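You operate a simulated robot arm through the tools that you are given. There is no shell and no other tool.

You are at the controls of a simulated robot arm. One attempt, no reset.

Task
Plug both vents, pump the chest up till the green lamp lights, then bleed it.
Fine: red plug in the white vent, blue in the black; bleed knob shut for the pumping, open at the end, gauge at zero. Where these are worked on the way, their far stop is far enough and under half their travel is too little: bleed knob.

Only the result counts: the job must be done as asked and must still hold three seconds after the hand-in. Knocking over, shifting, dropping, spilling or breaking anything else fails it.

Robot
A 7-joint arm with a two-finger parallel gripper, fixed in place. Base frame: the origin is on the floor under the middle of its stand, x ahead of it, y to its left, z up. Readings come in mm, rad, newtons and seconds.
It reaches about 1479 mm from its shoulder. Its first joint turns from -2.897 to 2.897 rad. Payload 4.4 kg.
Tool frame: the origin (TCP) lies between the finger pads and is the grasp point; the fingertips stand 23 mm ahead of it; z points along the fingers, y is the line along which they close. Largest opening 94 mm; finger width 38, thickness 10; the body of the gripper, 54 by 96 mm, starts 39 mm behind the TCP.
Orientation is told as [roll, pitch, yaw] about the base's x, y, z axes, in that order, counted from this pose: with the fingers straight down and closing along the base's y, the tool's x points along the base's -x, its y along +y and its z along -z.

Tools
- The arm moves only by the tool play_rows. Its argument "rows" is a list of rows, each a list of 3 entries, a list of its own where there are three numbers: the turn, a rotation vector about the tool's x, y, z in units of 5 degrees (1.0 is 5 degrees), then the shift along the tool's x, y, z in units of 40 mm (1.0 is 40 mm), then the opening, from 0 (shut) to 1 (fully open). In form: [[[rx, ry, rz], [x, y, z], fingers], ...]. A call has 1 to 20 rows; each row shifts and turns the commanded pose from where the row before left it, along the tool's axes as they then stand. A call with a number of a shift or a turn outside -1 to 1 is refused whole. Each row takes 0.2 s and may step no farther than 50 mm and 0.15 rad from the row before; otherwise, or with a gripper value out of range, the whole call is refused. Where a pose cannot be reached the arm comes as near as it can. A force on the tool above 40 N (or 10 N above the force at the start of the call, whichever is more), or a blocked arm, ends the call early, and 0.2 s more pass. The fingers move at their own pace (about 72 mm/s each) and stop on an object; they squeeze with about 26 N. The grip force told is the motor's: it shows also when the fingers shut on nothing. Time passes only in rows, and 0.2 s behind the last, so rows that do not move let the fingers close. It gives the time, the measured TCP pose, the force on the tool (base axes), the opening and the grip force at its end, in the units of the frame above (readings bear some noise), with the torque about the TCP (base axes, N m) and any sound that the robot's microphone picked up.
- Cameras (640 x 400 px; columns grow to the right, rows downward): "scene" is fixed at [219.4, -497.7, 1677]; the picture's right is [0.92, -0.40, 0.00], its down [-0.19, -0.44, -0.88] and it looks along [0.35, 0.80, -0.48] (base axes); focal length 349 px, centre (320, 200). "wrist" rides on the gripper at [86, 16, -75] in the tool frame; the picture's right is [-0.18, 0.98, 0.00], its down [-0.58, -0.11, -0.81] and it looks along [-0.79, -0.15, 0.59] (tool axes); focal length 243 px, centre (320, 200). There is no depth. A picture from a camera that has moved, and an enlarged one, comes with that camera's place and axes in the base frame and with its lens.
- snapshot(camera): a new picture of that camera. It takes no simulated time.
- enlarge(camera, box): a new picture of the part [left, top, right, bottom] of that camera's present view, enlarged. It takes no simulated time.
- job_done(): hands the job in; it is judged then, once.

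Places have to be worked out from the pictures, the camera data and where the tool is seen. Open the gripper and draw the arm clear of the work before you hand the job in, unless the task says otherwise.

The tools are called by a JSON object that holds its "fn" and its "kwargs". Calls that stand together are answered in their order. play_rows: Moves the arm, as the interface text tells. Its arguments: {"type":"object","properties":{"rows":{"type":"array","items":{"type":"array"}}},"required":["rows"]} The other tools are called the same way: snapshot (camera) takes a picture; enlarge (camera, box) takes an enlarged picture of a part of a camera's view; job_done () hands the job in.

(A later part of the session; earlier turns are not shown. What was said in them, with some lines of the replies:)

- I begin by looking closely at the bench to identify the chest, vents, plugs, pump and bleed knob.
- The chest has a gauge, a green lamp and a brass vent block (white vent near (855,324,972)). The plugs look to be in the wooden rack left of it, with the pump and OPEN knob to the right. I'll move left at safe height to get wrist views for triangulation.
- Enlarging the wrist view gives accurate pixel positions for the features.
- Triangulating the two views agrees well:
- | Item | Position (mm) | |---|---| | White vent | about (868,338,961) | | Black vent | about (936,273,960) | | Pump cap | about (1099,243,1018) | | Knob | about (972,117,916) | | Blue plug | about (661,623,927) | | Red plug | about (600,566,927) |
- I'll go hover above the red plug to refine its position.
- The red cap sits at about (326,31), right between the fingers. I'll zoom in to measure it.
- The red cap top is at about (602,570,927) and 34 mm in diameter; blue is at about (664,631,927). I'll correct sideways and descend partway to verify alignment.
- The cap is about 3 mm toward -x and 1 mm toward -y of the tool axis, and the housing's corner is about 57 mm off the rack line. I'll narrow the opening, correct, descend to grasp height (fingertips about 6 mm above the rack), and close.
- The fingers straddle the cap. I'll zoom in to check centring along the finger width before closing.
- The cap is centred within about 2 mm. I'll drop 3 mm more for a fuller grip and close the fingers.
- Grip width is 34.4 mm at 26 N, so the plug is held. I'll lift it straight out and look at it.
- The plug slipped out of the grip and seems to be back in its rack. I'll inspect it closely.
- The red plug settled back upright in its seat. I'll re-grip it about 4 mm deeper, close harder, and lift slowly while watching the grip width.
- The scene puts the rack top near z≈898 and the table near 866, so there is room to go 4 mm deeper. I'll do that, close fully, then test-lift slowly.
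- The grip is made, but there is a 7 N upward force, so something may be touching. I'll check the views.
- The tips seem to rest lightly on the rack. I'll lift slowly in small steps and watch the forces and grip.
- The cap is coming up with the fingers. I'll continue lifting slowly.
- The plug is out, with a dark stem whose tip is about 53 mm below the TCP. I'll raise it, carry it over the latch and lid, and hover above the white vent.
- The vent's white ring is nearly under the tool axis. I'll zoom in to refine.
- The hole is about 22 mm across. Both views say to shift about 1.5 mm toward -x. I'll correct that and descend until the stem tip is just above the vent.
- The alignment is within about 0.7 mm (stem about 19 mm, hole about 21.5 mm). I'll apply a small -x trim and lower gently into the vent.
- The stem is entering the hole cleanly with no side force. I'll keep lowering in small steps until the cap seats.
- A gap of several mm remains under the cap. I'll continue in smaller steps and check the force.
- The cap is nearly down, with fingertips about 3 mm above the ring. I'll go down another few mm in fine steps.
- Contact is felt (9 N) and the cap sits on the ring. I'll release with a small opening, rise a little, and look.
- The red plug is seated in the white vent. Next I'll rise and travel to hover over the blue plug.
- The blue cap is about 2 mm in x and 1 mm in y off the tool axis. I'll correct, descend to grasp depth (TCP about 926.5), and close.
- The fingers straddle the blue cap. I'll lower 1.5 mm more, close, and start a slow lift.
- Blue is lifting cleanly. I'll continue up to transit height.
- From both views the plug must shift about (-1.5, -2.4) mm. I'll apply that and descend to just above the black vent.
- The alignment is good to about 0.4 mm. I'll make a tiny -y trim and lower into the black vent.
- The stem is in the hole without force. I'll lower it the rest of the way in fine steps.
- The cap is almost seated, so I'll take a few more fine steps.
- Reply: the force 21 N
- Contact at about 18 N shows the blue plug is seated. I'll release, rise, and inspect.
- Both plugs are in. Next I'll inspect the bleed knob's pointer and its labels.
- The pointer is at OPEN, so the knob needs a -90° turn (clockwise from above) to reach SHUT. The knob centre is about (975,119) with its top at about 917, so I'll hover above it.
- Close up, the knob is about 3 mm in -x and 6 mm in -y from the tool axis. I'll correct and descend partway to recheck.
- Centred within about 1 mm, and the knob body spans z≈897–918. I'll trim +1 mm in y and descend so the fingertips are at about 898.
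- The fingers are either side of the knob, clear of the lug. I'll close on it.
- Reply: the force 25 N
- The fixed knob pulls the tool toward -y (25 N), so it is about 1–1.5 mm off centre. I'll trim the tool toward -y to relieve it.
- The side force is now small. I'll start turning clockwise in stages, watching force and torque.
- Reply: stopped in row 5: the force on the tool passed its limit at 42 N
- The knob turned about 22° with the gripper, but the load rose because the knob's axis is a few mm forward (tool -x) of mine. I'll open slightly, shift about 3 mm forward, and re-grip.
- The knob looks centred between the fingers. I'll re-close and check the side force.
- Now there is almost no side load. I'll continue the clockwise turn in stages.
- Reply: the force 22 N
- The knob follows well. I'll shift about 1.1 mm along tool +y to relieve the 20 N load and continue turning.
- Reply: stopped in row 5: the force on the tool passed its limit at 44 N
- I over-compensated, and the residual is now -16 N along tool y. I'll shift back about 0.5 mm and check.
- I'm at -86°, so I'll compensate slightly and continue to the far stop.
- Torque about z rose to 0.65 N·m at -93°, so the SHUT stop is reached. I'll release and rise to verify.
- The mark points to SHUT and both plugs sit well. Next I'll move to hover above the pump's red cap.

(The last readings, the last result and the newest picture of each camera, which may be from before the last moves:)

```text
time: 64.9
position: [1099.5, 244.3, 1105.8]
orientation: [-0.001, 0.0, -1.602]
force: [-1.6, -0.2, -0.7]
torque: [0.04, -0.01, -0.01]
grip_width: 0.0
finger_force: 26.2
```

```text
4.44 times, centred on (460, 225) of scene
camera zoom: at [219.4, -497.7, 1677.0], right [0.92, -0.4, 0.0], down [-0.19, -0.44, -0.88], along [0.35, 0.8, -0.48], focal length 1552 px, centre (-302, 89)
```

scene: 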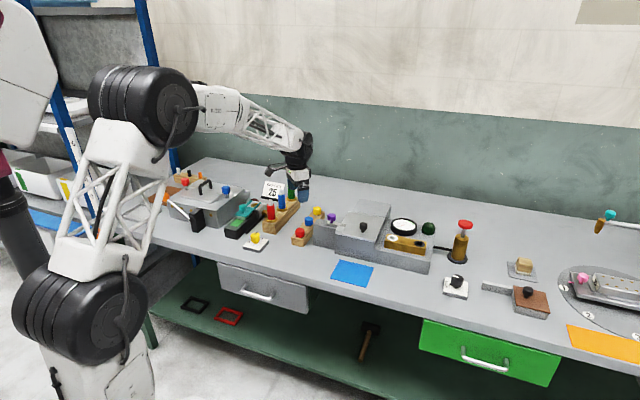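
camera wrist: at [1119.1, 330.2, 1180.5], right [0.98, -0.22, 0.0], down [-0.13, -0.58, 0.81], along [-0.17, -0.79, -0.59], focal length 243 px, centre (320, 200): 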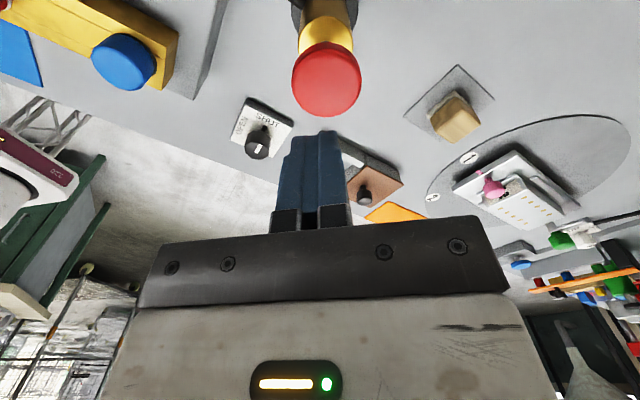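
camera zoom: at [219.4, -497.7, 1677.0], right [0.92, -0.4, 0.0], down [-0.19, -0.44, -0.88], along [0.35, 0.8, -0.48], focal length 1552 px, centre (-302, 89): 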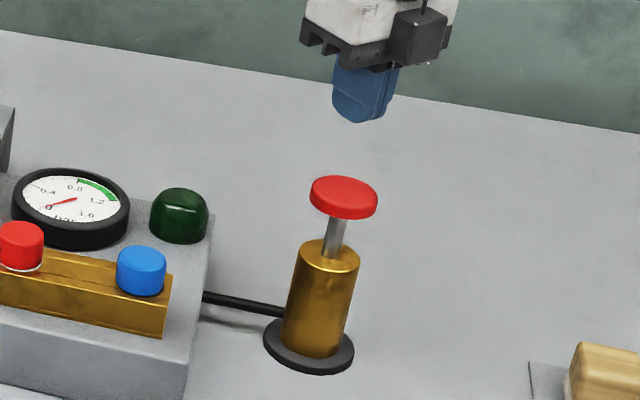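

The cap is about 5 mm to the right of the closed fingers. I'll correct and descend to just above it.

{"fn": "play_rows", "kwargs": {"rows": [[[0, 0, 0], [-0.02, 0.12, 0.2], 0], [[0, 0, 0], [0, 0, 0.6], 0], [[0, 0, 0], [0, 0, 0.5], 0], [[0, 0, 0], [0, 0, 0], 0]]}}

{"fn": "enlarge", "kwargs": {"camera": "wrist", "box": [220, 40, 440, 180]}}

{"fn": "enlarge", "kwargs": {"camera": "scene", "box": [430, 190, 500, 240]}}

```text
time: 65.9
position: [1103.8, 242.6, 1054.6]
orientation: [-0.003, 0.001, -1.603]
force: [0.3, 0.4, 0.7]
torque: [0.01, 0.01, 0.01]
grip_width: 0.0
finger_force: 25.9
```

```text
2.86 times, centred on (330, 110) of wrist
camera zoom: at [1123.4, 329.1, 1129.6], right [0.98, -0.22, 0.0], down [-0.13, -0.58, 0.81], along [-0.17, -0.79, -0.59], focal length 693 px, centre (291, 457)
```

zoom: 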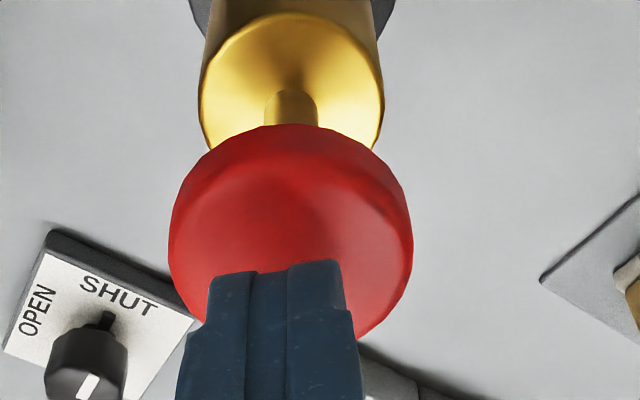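

```text
8.00 times, centred on (465, 215) of scene
camera zoom: at [219.4, -497.7, 1677.0], right [0.92, -0.4, 0.0], down [-0.19, -0.44, -0.88], along [0.35, 0.8, -0.48], focal length 2793 px, centre (-840, 80)
```

zoom: 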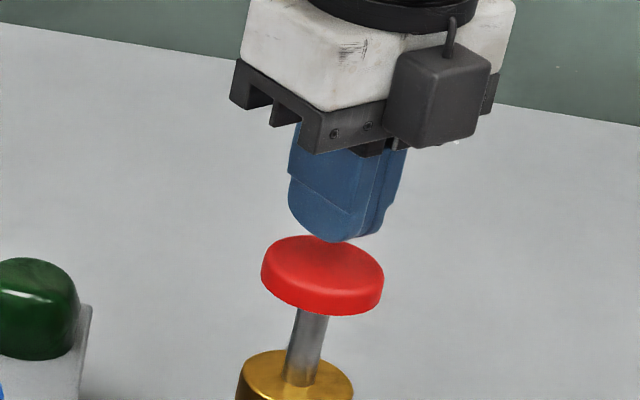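

I'm roughly over the cap. I'll trim about 3 mm and press down in small steps to learn the pump's resistance.

{"fn": "play_rows", "kwargs": {"rows": [[[0, 0, 0], [0.06, -0.025, 0.1], 0], [[0, 0, 0], [0, 0, 0.1], 0], [[0, 0, 0], [0, 0, 0.1], 0], [[0, 0, 0], [0, 0, 0.1], 0], [[0, 0, 0], [0, 0, 0.1], 0]]}}

{"fn": "enlarge", "kwargs": {"camera": "scene", "box": [430, 190, 500, 240]}}

```text
time: 67.1
position: [1102.9, 245.2, 1033.2]
orientation: [-0.003, -0.002, -1.602]
force: [0.6, 0.7, 1.5]
torque: [0.0, -0.01, -0.01]
grip_width: 0.1
finger_force: 25.6
```

```text
8.00 times, centred on (465, 215) of scene
camera zoom: at [219.4, -497.7, 1677.0], right [0.92, -0.4, 0.0], down [-0.19, -0.44, -0.88], along [0.35, 0.8, -0.48], focal length 2793 px, centre (-840, 80)
```

zoom: 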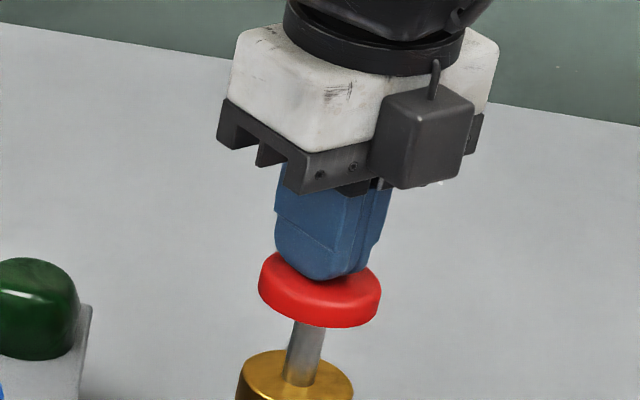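

The plunger moves down easily (1.5 N). I'll continue toward the bottom of the stroke.

{"fn": "play_rows", "kwargs": {"rows": [[[0, 0, 0], [0, 0, 0.15], 0], [[0, 0, 0], [0, 0, 0.15], 0], [[0, 0, 0], [0, 0, 0.15], 0], [[0, 0, 0], [0, 0, 0.1], 0]]}}

{"fn": "enlarge", "kwargs": {"camera": "scene", "box": [380, 190, 500, 265]}}

```text
time: 68.1
position: [1102.7, 245.5, 1011.2]
orientation: [-0.001, 0.0, -1.601]
force: [3.4, -2.0, 6.3]
torque: [-0.05, -0.09, 0.02]
grip_width: 0.0
finger_force: 25.9
```

```text
5.33 times, centred on (440, 228) of scene
camera zoom: at [219.4, -497.7, 1677.0], right [0.92, -0.4, 0.0], down [-0.19, -0.44, -0.88], along [0.35, 0.8, -0.48], focal length 1862 px, centre (-320, 53)
```

zoom: 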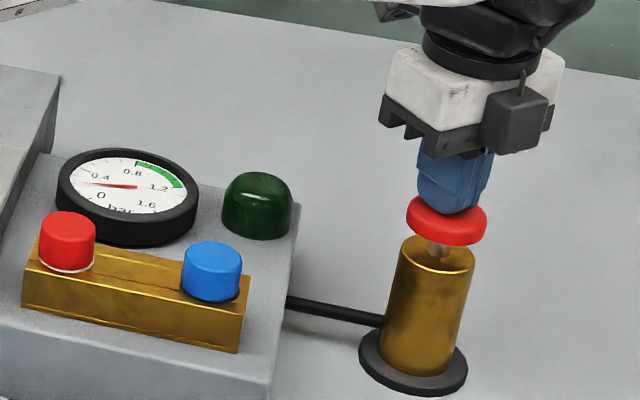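

The gauge has risen to about 0.35 bar. I'll press a little further toward the end of the stroke and re-read.

{"fn": "play_rows", "kwargs": {"rows": [[[0, 0, 0], [0, 0, 0.12], 0], [[0, 0, 0], [0, 0, 0.1], 0]]}}

{"fn": "enlarge", "kwargs": {"camera": "scene", "box": [380, 190, 500, 265]}}

{"fn": "enlarge", "kwargs": {"camera": "scene", "box": [380, 205, 444, 245]}}

```text
time: 68.7
position: [1103.3, 244.7, 1004.1]
orientation: [0.0, -0.001, -1.601]
force: [1.7, -5.0, 8.8]
torque: [-0.15, -0.05, 0.01]
grip_width: 0.0
finger_force: 26.3
```

```text
5.33 times, centred on (440, 228) of scene
camera zoom: at [219.4, -497.7, 1677.0], right [0.92, -0.4, 0.0], down [-0.19, -0.44, -0.88], along [0.35, 0.8, -0.48], focal length 1862 px, centre (-320, 53)
```

zoom: 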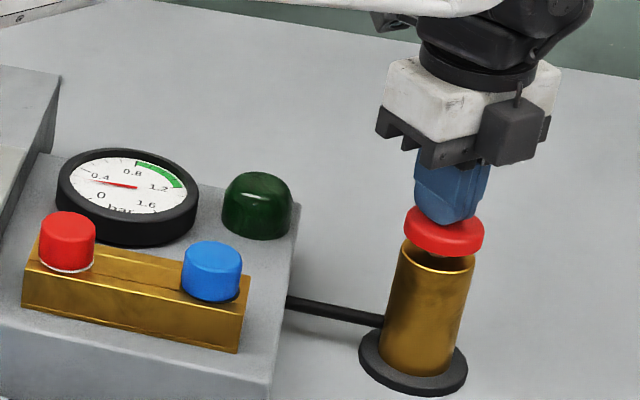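

```text
10.00 times, centred on (412, 225) of scene
camera zoom: at [219.4, -497.7, 1677.0], right [0.92, -0.4, 0.0], down [-0.19, -0.44, -0.88], along [0.35, 0.8, -0.48], focal length 3491 px, centre (-600, -50)
```

zoom: 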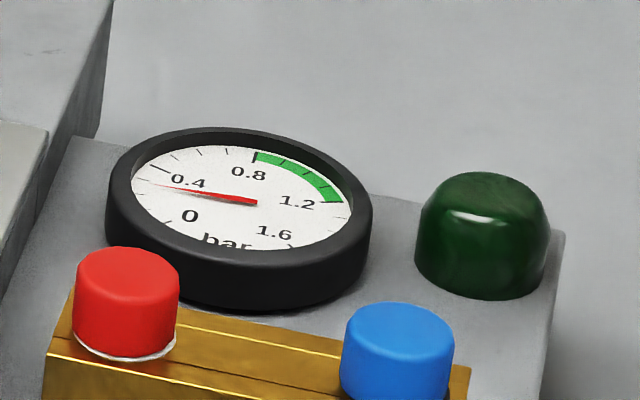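

The gauge reads about 0.3 bar at the bottom of this stroke. I'll rise slowly to see whether the plunger springs back and the pressure holds.

{"fn": "play_rows", "kwargs": {"rows": [[[0, 0, 0], [0, 0, -0.25], 0], [[0, 0, 0], [0, 0, -0.25], 0], [[0, 0, 0], [0, 0, -0.25], 0], [[0, 0, 0], [0, 0, -0.25], 0], [[0, 0, 0], [0, 0, -0.15], 0]]}}

{"fn": "enlarge", "kwargs": {"camera": "scene", "box": [380, 190, 500, 265]}}

```text
time: 69.9
position: [1102.9, 244.8, 1049.6]
orientation: [-0.002, 0.0, -1.602]
force: [0.7, -0.4, 0.1]
torque: [-0.01, 0.0, -0.01]
grip_width: 0.0
finger_force: 25.8
```

```text
5.33 times, centred on (440, 228) of scene
camera zoom: at [219.4, -497.7, 1677.0], right [0.92, -0.4, 0.0], down [-0.19, -0.44, -0.88], along [0.35, 0.8, -0.48], focal length 1862 px, centre (-320, 53)
```

zoom: 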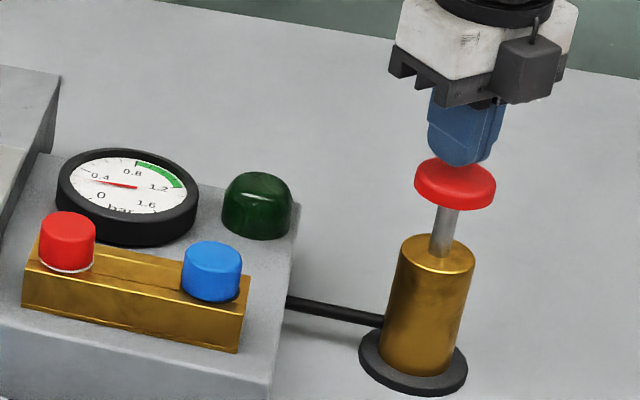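

The plunger springs back and the gauge holds at about 0.3 bar. I'll do a second full stroke.

{"fn": "play_rows", "kwargs": {"rows": [[[0, 0, 0], [0, 0, 0.25], 0], [[0, 0, 0], [0, 0, 0.3], 0], [[0, 0, 0], [0, 0, 0.3], 0], [[0, 0, 0], [0, 0, 0.2], 0], [[0, 0, 0], [0, 0, 0.1], 0], [[0, 0, 0], [0, 0, -0.15], 0], [[0, 0, 0], [0, 0, -0.25], 0], [[0, 0, 0], [0, 0, -0.25], 0], [[0, 0, 0], [0, 0, -0.25], 0], [[0, 0, 0], [0, 0, -0.25], 0]]}}

{"fn": "enlarge", "kwargs": {"camera": "scene", "box": [380, 205, 444, 245]}}

{"fn": "enlarge", "kwargs": {"camera": "scene", "box": [380, 190, 500, 265]}}

```text
time: 72.1
position: [1103.0, 244.9, 1049.2]
orientation: [-0.002, 0.002, -1.602]
force: [0.2, 1.0, 0.5]
torque: [-0.01, 0.0, -0.02]
grip_width: 0.1
finger_force: 26.0
```

```text
10.00 times, centred on (412, 225) of scene
camera zoom: at [219.4, -497.7, 1677.0], right [0.92, -0.4, 0.0], down [-0.19, -0.44, -0.88], along [0.35, 0.8, -0.48], focal length 3491 px, centre (-600, -50)
```

zoom: 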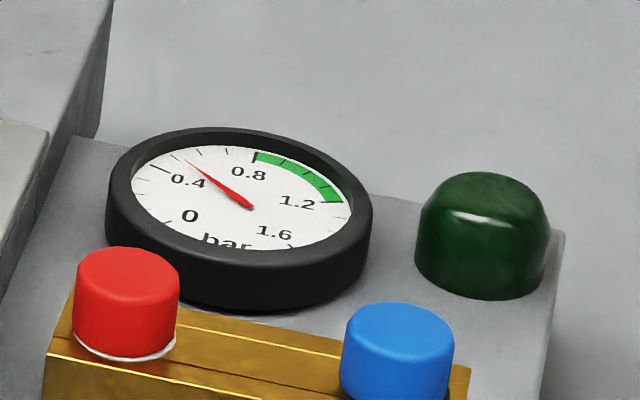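

```text
5.33 times, centred on (440, 228) of scene
camera zoom: at [219.4, -497.7, 1677.0], right [0.92, -0.4, 0.0], down [-0.19, -0.44, -0.88], along [0.35, 0.8, -0.48], focal length 1862 px, centre (-320, 53)
```

zoom: 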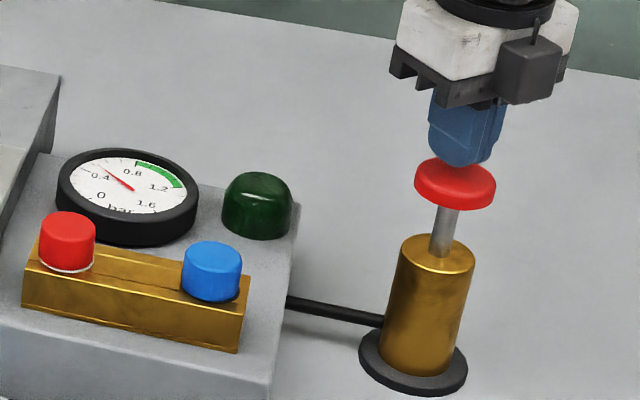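

About 0.5 bar now, and holding. Third stroke.

{"fn": "play_rows", "kwargs": {"rows": [[[0, 0, 0], [0, 0, 0.25], 0], [[0, 0, 0], [0, 0, 0.3], 0], [[0, 0, 0], [0, 0, 0.3], 0], [[0, 0, 0], [0, 0, 0.2], 0], [[0, 0, 0], [0, 0, 0.1], 0], [[0, 0, 0], [0, 0, -0.15], 0], [[0, 0, 0], [0, 0, -0.25], 0], [[0, 0, 0], [0, 0, -0.25], 0], [[0, 0, 0], [0, 0, -0.25], 0], [[0, 0, 0], [0, 0, -0.25], 0]]}}

{"fn": "enlarge", "kwargs": {"camera": "scene", "box": [380, 205, 444, 245]}}

```text
time: 74.3
position: [1102.0, 244.4, 1048.9]
orientation: [-0.001, -0.001, -1.603]
force: [0.1, 0.3, -0.3]
torque: [-0.02, -0.03, 0.0]
grip_width: 0.0
finger_force: 25.7
```

```text
10.00 times, centred on (412, 225) of scene
camera zoom: at [219.4, -497.7, 1677.0], right [0.92, -0.4, 0.0], down [-0.19, -0.44, -0.88], along [0.35, 0.8, -0.48], focal length 3491 px, centre (-600, -50)
```

zoom: 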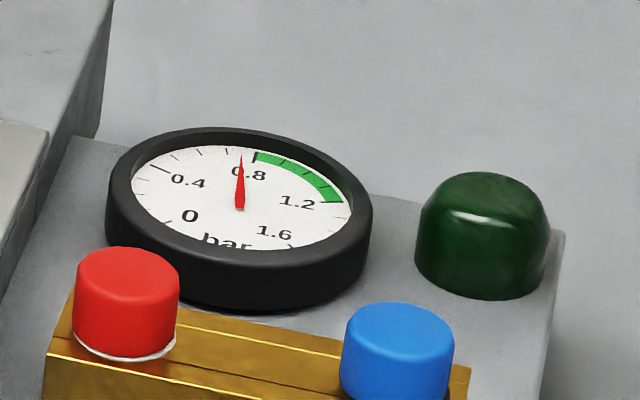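

About 0.75 bar now. One more stroke should land near 1.0, inside the green band.

{"fn": "play_rows", "kwargs": {"rows": [[[0, 0, 0], [0, 0, 0.25], 0], [[0, 0, 0], [0, 0, 0.3], 0], [[0, 0, 0], [0, 0, 0.3], 0], [[0, 0, 0], [0, 0, 0.2], 0], [[0, 0, 0], [0, 0, 0.05], 0], [[0, 0, 0], [0, 0, -0.1], 0], [[0, 0, 0], [0, 0, -0.25], 0], [[0, 0, 0], [0, 0, -0.25], 0], [[0, 0, 0], [0, 0, -0.25], 0], [[0, 0, 0], [0, 0, -0.25], 0]]}}

{"fn": "enlarge", "kwargs": {"camera": "scene", "box": [380, 205, 444, 245]}}

```text
time: 76.5
position: [1103.3, 245.0, 1048.1]
orientation: [-0.001, -0.001, -1.603]
force: [-0.5, -0.2, -0.2]
torque: [0.0, -0.03, -0.01]
grip_width: 0.1
finger_force: 25.6
```

```text
10.00 times, centred on (412, 225) of scene
camera zoom: at [219.4, -497.7, 1677.0], right [0.92, -0.4, 0.0], down [-0.19, -0.44, -0.88], along [0.35, 0.8, -0.48], focal length 3491 px, centre (-600, -50)
```

zoom: 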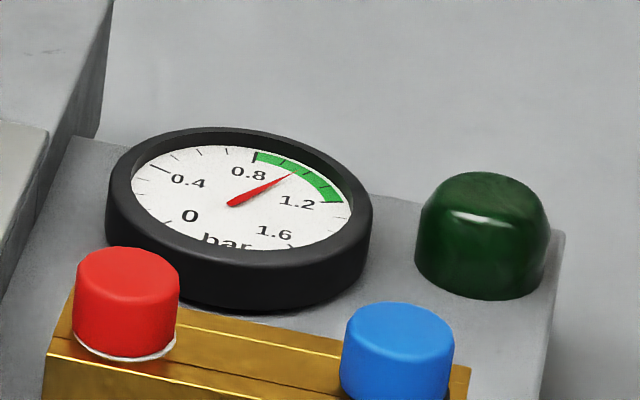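

The gauge is at about 1.0 in the green band, but the lamp is not visibly lit yet. It may need a hold time, so I'll wait a second or two and re-check.

{"fn": "play_rows", "kwargs": {"rows": [[[0, 0, 0], [0, 0, 0], 0], [[0, 0, 0], [0, 0, 0], 0], [[0, 0, 0], [0, 0, 0], 0], [[0, 0, 0], [0, 0, 0], 0], [[0, 0, 0], [0, 0, 0], 0], [[0, 0, 0], [0, 0, 0], 0], [[0, 0, 0], [0, 0, 0], 0], [[0, 0, 0], [0, 0, 0], 0]]}}

{"fn": "enlarge", "kwargs": {"camera": "scene", "box": [380, 205, 444, 245]}}

```text
time: 78.3
position: [1102.3, 245.9, 1048.8]
orientation: [-0.002, 0.0, -1.602]
force: [0.2, 0.3, 0.0]
torque: [-0.03, 0.0, 0.03]
grip_width: 0.0
finger_force: 26.6
```

```text
10.00 times, centred on (412, 225) of scene
camera zoom: at [219.4, -497.7, 1677.0], right [0.92, -0.4, 0.0], down [-0.19, -0.44, -0.88], along [0.35, 0.8, -0.48], focal length 3491 px, centre (-600, -50)
```

zoom: 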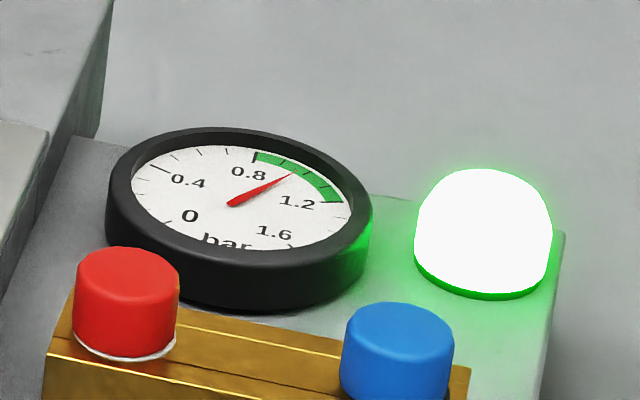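

The green lamp is lit. I'll go back above the bleed knob with the fingers open.

{"fn": "play_rows", "kwargs": {"rows": [[[0, 0, 0], [0, 0, -0.7], 0], [[0, 0, 0], [0, 0, -0.8], 0], [[0, 0, 0], [-0.677, -0.613, 0], 0.3], [[0, 0, 0], [-0.677, -0.613, 0], 0.7], [[0, 0, 0], [-0.677, -0.613, 0], 0.75], [[0, 0, 0], [-0.677, -0.613, 0], 0.75], [[0, 0, 0], [-0.677, -0.613, 0], 0.75], [[0, 0, 0], [0, 0, 0.9], 0.75], [[0, 0, 0], [0, 0, 0.9], 0.75], [[0, 0, 0], [0, 0, 0.9], 0.75], [[0, 0, 0], [0, 0, 0.8], 0.75], [[0, 0, 0], [0, 0, 0], 0.75]]}}

{"fn": "enlarge", "kwargs": {"camera": "wrist", "box": [200, 40, 440, 190]}}

{"fn": "enlarge", "kwargs": {"camera": "scene", "box": [380, 200, 500, 305]}}

```text
time: 80.9
position: [974.7, 112.4, 970.0]
orientation: [0.0, 0.0, -1.601]
force: [0.2, -0.3, -0.5]
torque: [0.02, -0.01, -0.01]
grip_width: 70.5
finger_force: 0.1
```

```text
2.67 times, centred on (320, 115) of wrist
camera zoom: at [995.3, 198.6, 1044.6], right [0.98, -0.22, 0.0], down [-0.13, -0.58, 0.81], along [-0.17, -0.79, -0.59], focal length 647 px, centre (320, 427)
```

zoom: 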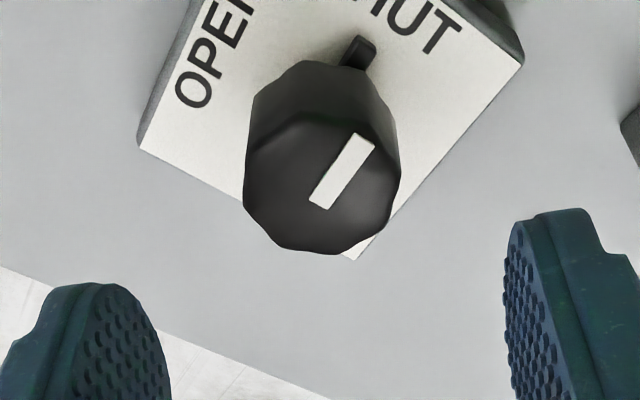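

```text
3.81 times, centred on (440, 252) of scene
camera zoom: at [219.4, -497.7, 1677.0], right [0.92, -0.4, 0.0], down [-0.19, -0.44, -0.88], along [0.35, 0.8, -0.48], focal length 1330 px, centre (-137, 0)
```

zoom: 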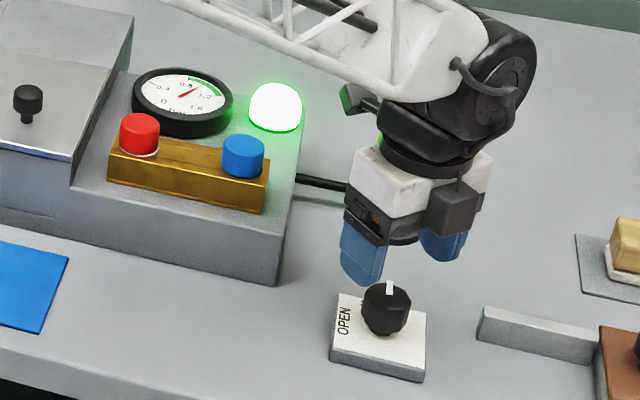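

The knob is centred between the fingers. I'll descend to the same grip height and close.

{"fn": "play_rows", "kwargs": {"rows": [[[0, 0, 0], [0, 0, 0.5], 0.75], [[0, 0, 0], [0, 0, 0.4], 0.75], [[0, 0, 0], [0, 0, 0.28], 0.75], [[0, 0, 0], [0, 0, 0], 0.5], [[0, 0, 0], [0, 0, 0], 0.2], [[0, 0, 0], [0, 0, 0], 0], [[0, 0, 0], [0, 0, 0], 0]]}}

```text
time: 82.5
position: [975.9, 113.5, 921.3]
orientation: [-0.001, 0.001, -1.601]
force: [26.5, 1.5, -8.2]
torque: [0.06, -0.96, 0.0]
grip_width: 36.0
finger_force: 44.9
```

A +26 N side load means the knob is about 1 mm toward +x. I'll trim.

{"fn": "play_rows", "kwargs": {"rows": [[[0, 0, 0], [0, 0.022, 0], 0], [[0, 0, 0], [0, 0, 0], 0]]}}

```text
time: 83.1
position: [976.0, 112.7, 922.0]
orientation: [-0.004, 0.0, -1.601]
force: [-8.6, -2.8, 0.7]
torque: [0.3, -0.24, 0.0]
grip_width: 36.0
finger_force: 45.3
```

The side load is now small. I'll turn counter-clockwise toward OPEN in stages.

{"fn": "play_rows", "kwargs": {"rows": [[[0, 0, -0.6], [0, -0.004, 0], 0], [[0, 0, -0.8], [0, 0, 0], 0], [[0, 0, -0.8], [0, 0, 0], 0], [[0, 0, -0.8], [0, 0, 0], 0]]}}

{"fn": "enlarge", "kwargs": {"camera": "scene", "box": [380, 205, 444, 245]}}

```text
time: 84.1
position: [974.9, 112.7, 921.3]
orientation: [-0.004, 0.0, -1.341]
force: [-33.1, -11.3, 2.1]
torque: [-0.9, -0.29, 0.01]
grip_width: 36.0
finger_force: 45.1
```

```text
10.00 times, centred on (412, 225) of scene
camera zoom: at [219.4, -497.7, 1677.0], right [0.92, -0.4, 0.0], down [-0.19, -0.44, -0.88], along [0.35, 0.8, -0.48], focal length 3491 px, centre (-600, -50)
```

zoom: 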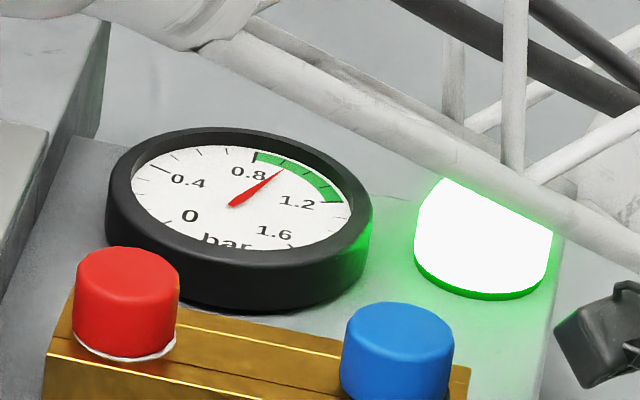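

Pressure is starting to fall as the valve opens. The -35 N along tool y tells me the pivot is about 3 mm off the tool axis, so I'll relieve it and turn about the true pivot with a small -y shift per step.

{"fn": "play_rows", "kwargs": {"rows": [[[0, 0, 0], [0, -0.021, 0], 0], [[0, 0, -0.8], [0, -0.006, 0], 0], [[0, 0, -0.8], [0, -0.006, 0], 0], [[0, 0, -0.8], [0, -0.006, 0], 0]]}}

```text
time: 85.1
position: [975.5, 113.5, 920.6]
orientation: [0.0, 0.0, -1.129]
force: [16.8, -1.7, -21.6]
torque: [0.1, -0.72, 0.02]
grip_width: 35.6
finger_force: 45.3
```

{"fn": "play_rows", "kwargs": {"rows": [[[0, 0, 0], [0, 0.008, 0.01], 0], [[0, 0, 0], [0, 0, 0], 0]]}}

{"fn": "enlarge", "kwargs": {"camera": "wrist", "box": [200, 60, 440, 210]}}

{"fn": "enlarge", "kwargs": {"camera": "scene", "box": [380, 205, 480, 295]}}

```text
time: 85.7
position: [976.9, 113.2, 920.9]
orientation: [-0.003, 0.001, -1.133]
force: [9.0, -0.4, -16.9]
torque: [0.07, -0.65, 0.01]
grip_width: 35.9
finger_force: 45.2
```

```text
2.67 times, centred on (320, 135) of wrist
camera zoom: at [954.3, 198.6, 997.2], right [0.97, 0.25, 0.0], down [0.15, -0.57, 0.81], along [0.2, -0.78, -0.59], focal length 647 px, centre (320, 373)
```

zoom: 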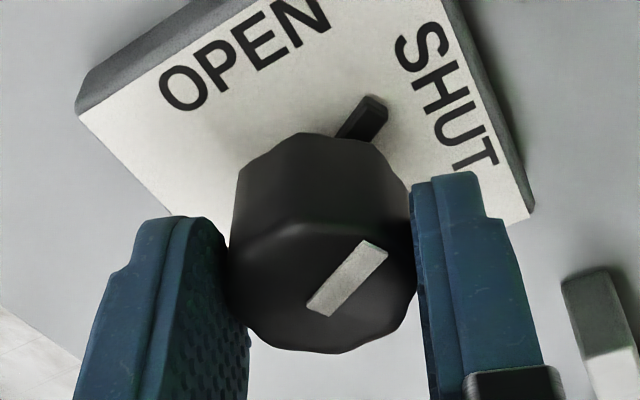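

```text
4.44 times, centred on (430, 250) of scene
camera zoom: at [219.4, -497.7, 1677.0], right [0.92, -0.4, 0.0], down [-0.19, -0.44, -0.88], along [0.35, 0.8, -0.48], focal length 1552 px, centre (-169, -22)
```

zoom: 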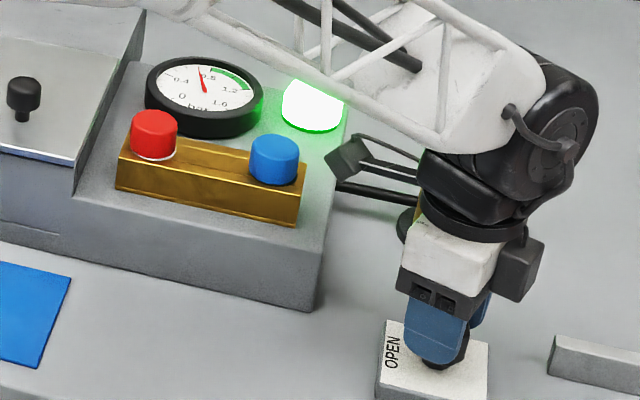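

The gauge is dropping (about 0.7). I'll continue turning toward OPEN.

{"fn": "play_rows", "kwargs": {"rows": [[[0, 0, -0.8], [0, 0.002, 0.006], 0], [[0, 0, -0.8], [0, -0.002, 0], 0], [[0, 0, -0.8], [0, -0.002, 0], 0], [[0, 0, -0.8], [0, -0.002, 0], 0]]}}

```text
time: 86.7
position: [975.5, 112.9, 922.1]
orientation: [0.002, 0.002, -0.85]
force: [-2.1, 6.3, -4.6]
torque: [0.23, -0.14, -0.01]
grip_width: 35.5
finger_force: 45.3
```

{"fn": "play_rows", "kwargs": {"rows": [[[0, 0, -0.8], [0, -0.001, 0], 0], [[0, 0, -0.8], [0, -0.001, 0], 0], [[0, 0, -0.8], [0, -0.001, 0], 0], [[0, 0, -0.8], [0, -0.001, 0], 0]]}}

```text
time: 87.7
position: [976.8, 112.9, 921.2]
orientation: [-0.001, 0.001, -0.572]
force: [5.6, 11.8, -2.9]
torque: [1.08, -0.25, -0.04]
grip_width: 35.6
finger_force: 44.8
```

{"fn": "play_rows", "kwargs": {"rows": [[[0, 0, -0.8], [0, 0.008, 0], 0], [[0, 0, -0.8], [0, 0.001, 0], 0], [[0, 0, -0.8], [0, 0.001, 0], 0], [[0, 0, -0.8], [0, 0.001, 0], 0]]}}

{"fn": "enlarge", "kwargs": {"camera": "wrist", "box": [200, 60, 440, 210]}}

{"fn": "enlarge", "kwargs": {"camera": "scene", "box": [380, 205, 480, 295]}}

```text
time: 88.7
position: [976.0, 112.7, 921.7]
orientation: [0.002, 0.001, -0.294]
force: [3.9, 4.9, 3.7]
torque: [0.46, -0.15, 0.01]
grip_width: 35.6
finger_force: 45.0
```

```text
2.67 times, centred on (320, 135) of wrist
camera zoom: at [898.3, 153.9, 997.4], right [0.46, 0.89, 0.0], down [0.53, -0.27, 0.81], along [0.72, -0.37, -0.59], focal length 647 px, centre (320, 373)
```

zoom: 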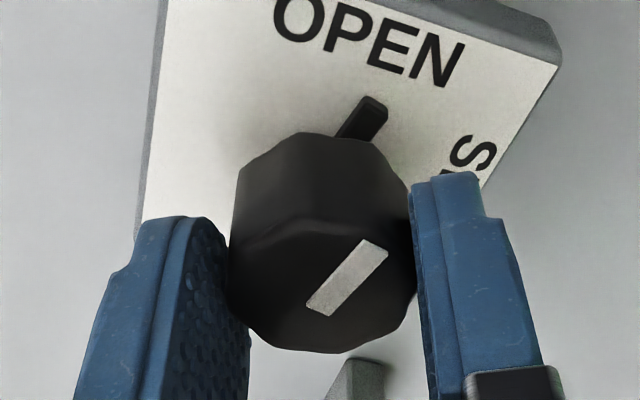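

```text
4.44 times, centred on (430, 250) of scene
camera zoom: at [219.4, -497.7, 1677.0], right [0.92, -0.4, 0.0], down [-0.19, -0.44, -0.88], along [0.35, 0.8, -0.48], focal length 1552 px, centre (-169, -22)
```

zoom: 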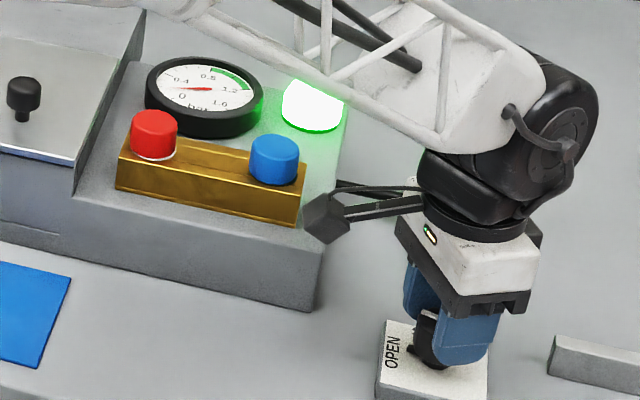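

The gauge is falling (about 0.25). I'll continue the last ~18° to the OPEN stop.

{"fn": "play_rows", "kwargs": {"rows": [[[0, 0, -0.8], [0, 0.003, 0], 0], [[0, 0, -0.8], [0, 0.001, 0], 0], [[0, 0, -0.8], [0, 0.001, 0], 0], [[0, 0, -0.7], [0, 0, 0], 0]]}}

```text
time: 89.7
position: [975.6, 112.0, 921.9]
orientation: [0.0, 0.002, -0.023]
force: [-6.7, -2.3, 9.5]
torque: [-0.41, 0.02, -0.79]
grip_width: 35.5
finger_force: 45.1
```

Torque z of -0.79 N·m shows the OPEN stop is reached. I'll ease off, release, and rise clear.

{"fn": "play_rows", "kwargs": {"rows": [[[0, 0, -0.2], [0, 0, 0], 0], [[0, 0, 0.3], [0, 0, 0], 0], [[0, 0, 0], [0, 0, 0], 0.5], [[0, 0, 0], [0, 0, 0], 0.7], [[0, 0, 0], [0, 0, -0.3], 0.7], [[0, 0, 0], [0, 0, -0.8], 0.7], [[0, 0, 0], [0, 0, -0.9], 0.7], [[0, 0, 0], [0, 0, -0.9], 0.7], [[0, 0, 0], [0, 0, -0.9], 0.7], [[0, 0, 0], [0, 0, 0], 0.7]]}}

{"fn": "snapshot", "kwargs": {"camera": "scene"}}

{"fn": "enlarge", "kwargs": {"camera": "scene", "box": [370, 200, 490, 300]}}

{"fn": "enlarge", "kwargs": {"camera": "wrist", "box": [240, 0, 400, 110]}}

```text
time: 91.9
position: [975.7, 111.5, 1073.1]
orientation: [0.001, 0.0, -0.031]
force: [0.1, 0.0, -0.2]
torque: [0.01, -0.01, -0.02]
grip_width: 66.0
finger_force: 0.1
```

```text
taken
```

scene: 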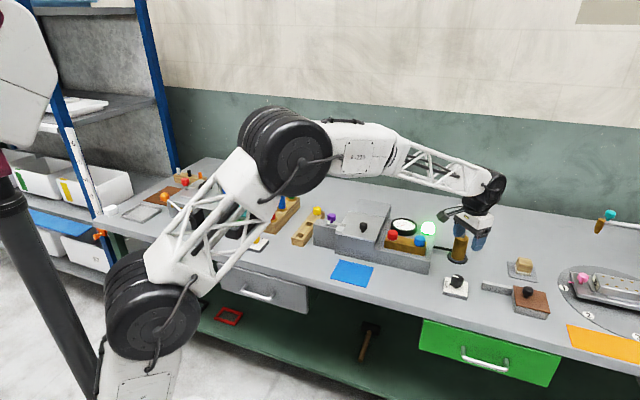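

```text
4.00 times, centred on (430, 250) of scene
camera zoom: at [219.4, -497.7, 1677.0], right [0.92, -0.4, 0.0], down [-0.19, -0.44, -0.88], along [0.35, 0.8, -0.48], focal length 1396 px, centre (-120, 0)
```

zoom: 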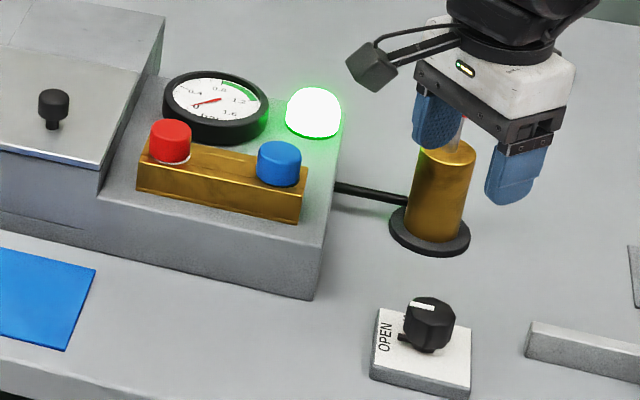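

```text
3.64 times, centred on (320, 55) of wrist
camera zoom: at [891.0, 132.0, 1149.5], right [0.22, 0.98, 0.0], down [0.58, -0.13, 0.81], along [0.79, -0.17, -0.59], focal length 882 px, centre (320, 727)
```

zoom: 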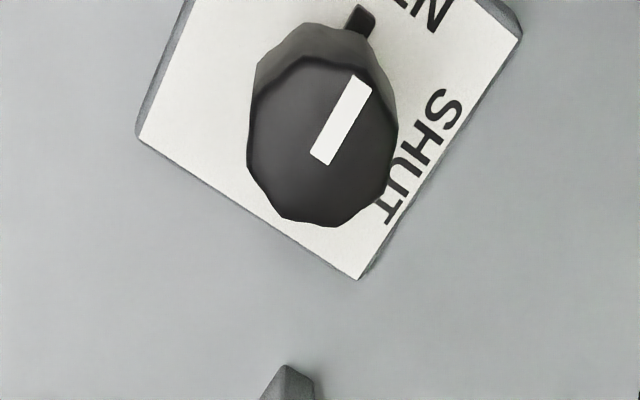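

The knob is at OPEN and the gauge is near zero. I'll raise the arm clear, draw it back toward the start pose, and check the gauge again.

{"fn": "play_rows", "kwargs": {"rows": [[[0, 0, 0], [0, 0, -0.8], 0.9], [[0, 0, 0], [0, 0, -0.8], 1], [[0, 0, 0], [0, 0, -0.8], 1], [[0, 0, 0], [0, 0, -0.8], 1], [[0, 0, 0], [0, 0, -0.8], 1], [[0, 0, 0], [0, 0, -0.8], 1], [[0, 0, 0], [0, 0, -0.8], 1], [[0, 0, 0], [0, 0, -0.8], 1], [[0, 0, 0], [0.8, -0.24, 0], 1], [[0, 0, 0], [0.8, -0.24, 0], 1], [[0, 0, 0], [0.8, -0.24, 0], 1], [[0, 0, 0], [0.8, -0.24, 0], 1], [[0, 0, 0], [0.8, -0.24, 0], 1], [[0, 0, 0], [0.8, -0.24, 0], 1], [[0, 0, 0], [0.8, -0.24, 0], 1], [[0, 0, 0], [0.8, -0.24, 0], 1], [[0, 0, 0], [0, 0, 0], 1], [[0, 0, 0], [0, 0, 0], 1]]}}

{"fn": "snapshot", "kwargs": {"camera": "scene"}}

{"fn": "enlarge", "kwargs": {"camera": "scene", "box": [380, 205, 444, 245]}}

{"fn": "enlarge", "kwargs": {"camera": "scene", "box": [370, 200, 490, 300]}}

```text
time: 95.7
position: [718.0, 44.3, 1331.4]
orientation: [0.0, 0.002, -0.032]
force: [-0.3, 0.1, -0.1]
torque: [0.01, -0.02, -0.01]
grip_width: 94.1
finger_force: 0.1
```

```text
taken
```

scene: 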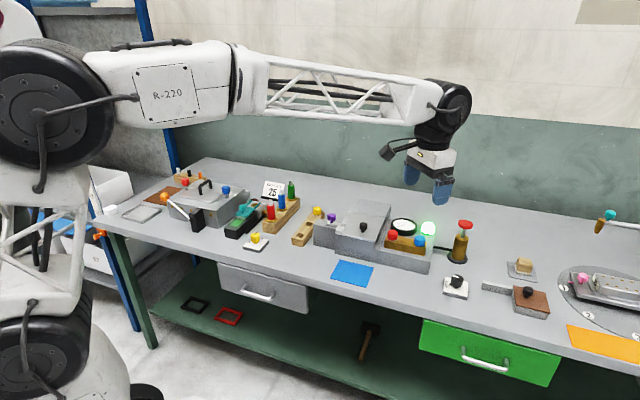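

```text
10.00 times, centred on (412, 225) of scene
camera zoom: at [219.4, -497.7, 1677.0], right [0.92, -0.4, 0.0], down [-0.19, -0.44, -0.88], along [0.35, 0.8, -0.48], focal length 3491 px, centre (-600, -50)
```

zoom: 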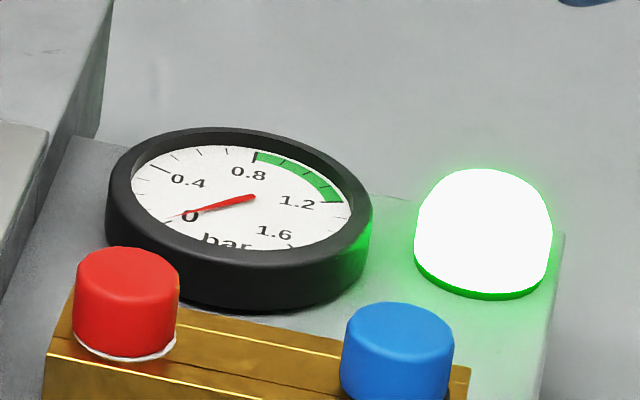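

```text
4.00 times, centred on (430, 250) of scene
camera zoom: at [219.4, -497.7, 1677.0], right [0.92, -0.4, 0.0], down [-0.19, -0.44, -0.88], along [0.35, 0.8, -0.48], focal length 1396 px, centre (-120, 0)
```

zoom: 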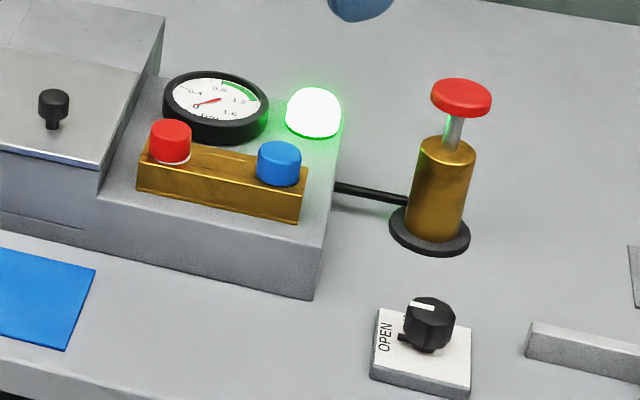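

The gauge is back at zero, the lamp has lit, the knob is at OPEN and both plugs are seated. I'll let a second pass and check that the rack and its neighbours are undisturbed.

{"fn": "play_rows", "kwargs": {"rows": [[[0, 0, 0], [0.3, 0, 0], 1], [[0, 0, 0], [0.3, 0, 0], 1], [[0, 0, 0], [0, 0, 0], 1], [[0, 0, 0], [0, 0, 0], 1], [[0, 0, 0], [0, 0, 0], 1], [[0, 0, 0], [0, 0, 0], 1], [[0, 0, 0], [0, 0, 0], 1], [[0, 0, 0], [0, 0, 0], 1]]}}

{"fn": "enlarge", "kwargs": {"camera": "scene", "box": [280, 200, 344, 250]}}

{"fn": "enlarge", "kwargs": {"camera": "scene", "box": [380, 205, 444, 245]}}

```text
time: 97.5
position: [694.3, 45.5, 1329.6]
orientation: [-0.001, 0.001, -0.033]
force: [-0.1, 0.0, 0.5]
torque: [0.02, 0.02, -0.01]
grip_width: 94.0
finger_force: 0.0
```

```text
8.00 times, centred on (312, 225) of scene
camera zoom: at [219.4, -497.7, 1677.0], right [0.92, -0.4, 0.0], down [-0.19, -0.44, -0.88], along [0.35, 0.8, -0.48], focal length 2793 px, centre (384, 0)
```

zoom: 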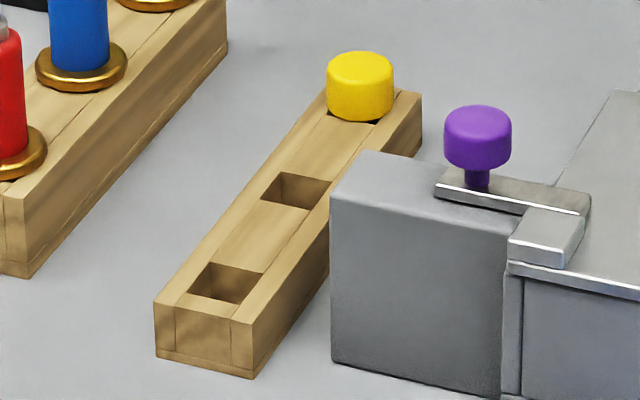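

```text
10.00 times, centred on (412, 225) of scene
camera zoom: at [219.4, -497.7, 1677.0], right [0.92, -0.4, 0.0], down [-0.19, -0.44, -0.88], along [0.35, 0.8, -0.48], focal length 3491 px, centre (-600, -50)
```

zoom: 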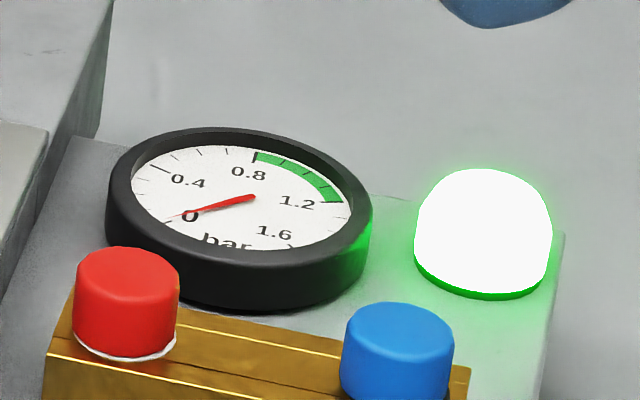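

The rack and its neighbours have not moved, the gauge is steady at zero, the knob is open and the plugs are in place. The gripper is open and the arm is clear, so I'm handing in the job.

{"fn": "job_done", "kwargs": {}}

```text
The job is handed in.
```

The job is done and handed in; I haven't seen the judge's verdict.

- **Plugs:** the red plug is in the white vent and the blue plug is in the black vent. On the first try the red plug slipped out of the grip and dropped back upright into its rack. I gripped it deeper and it went in on the second try.
- **Pumping:** I turned the bleed knob to its SHUT stop, then gave four pump strokes. The gauge reached about 1.0 bar, inside the green band, and the green lamp lit after a short hold.
- **Bleeding:** I turned the knob back to its OPEN stop and the gauge fell to zero. It was still at zero at the last check, several seconds later. The green lamp stayed on after the bleed.
- **Surroundings:** the plug rack, the yellow plug and the latch next to the chest had not moved. The gripper is open and the arm is drawn clear of the work.
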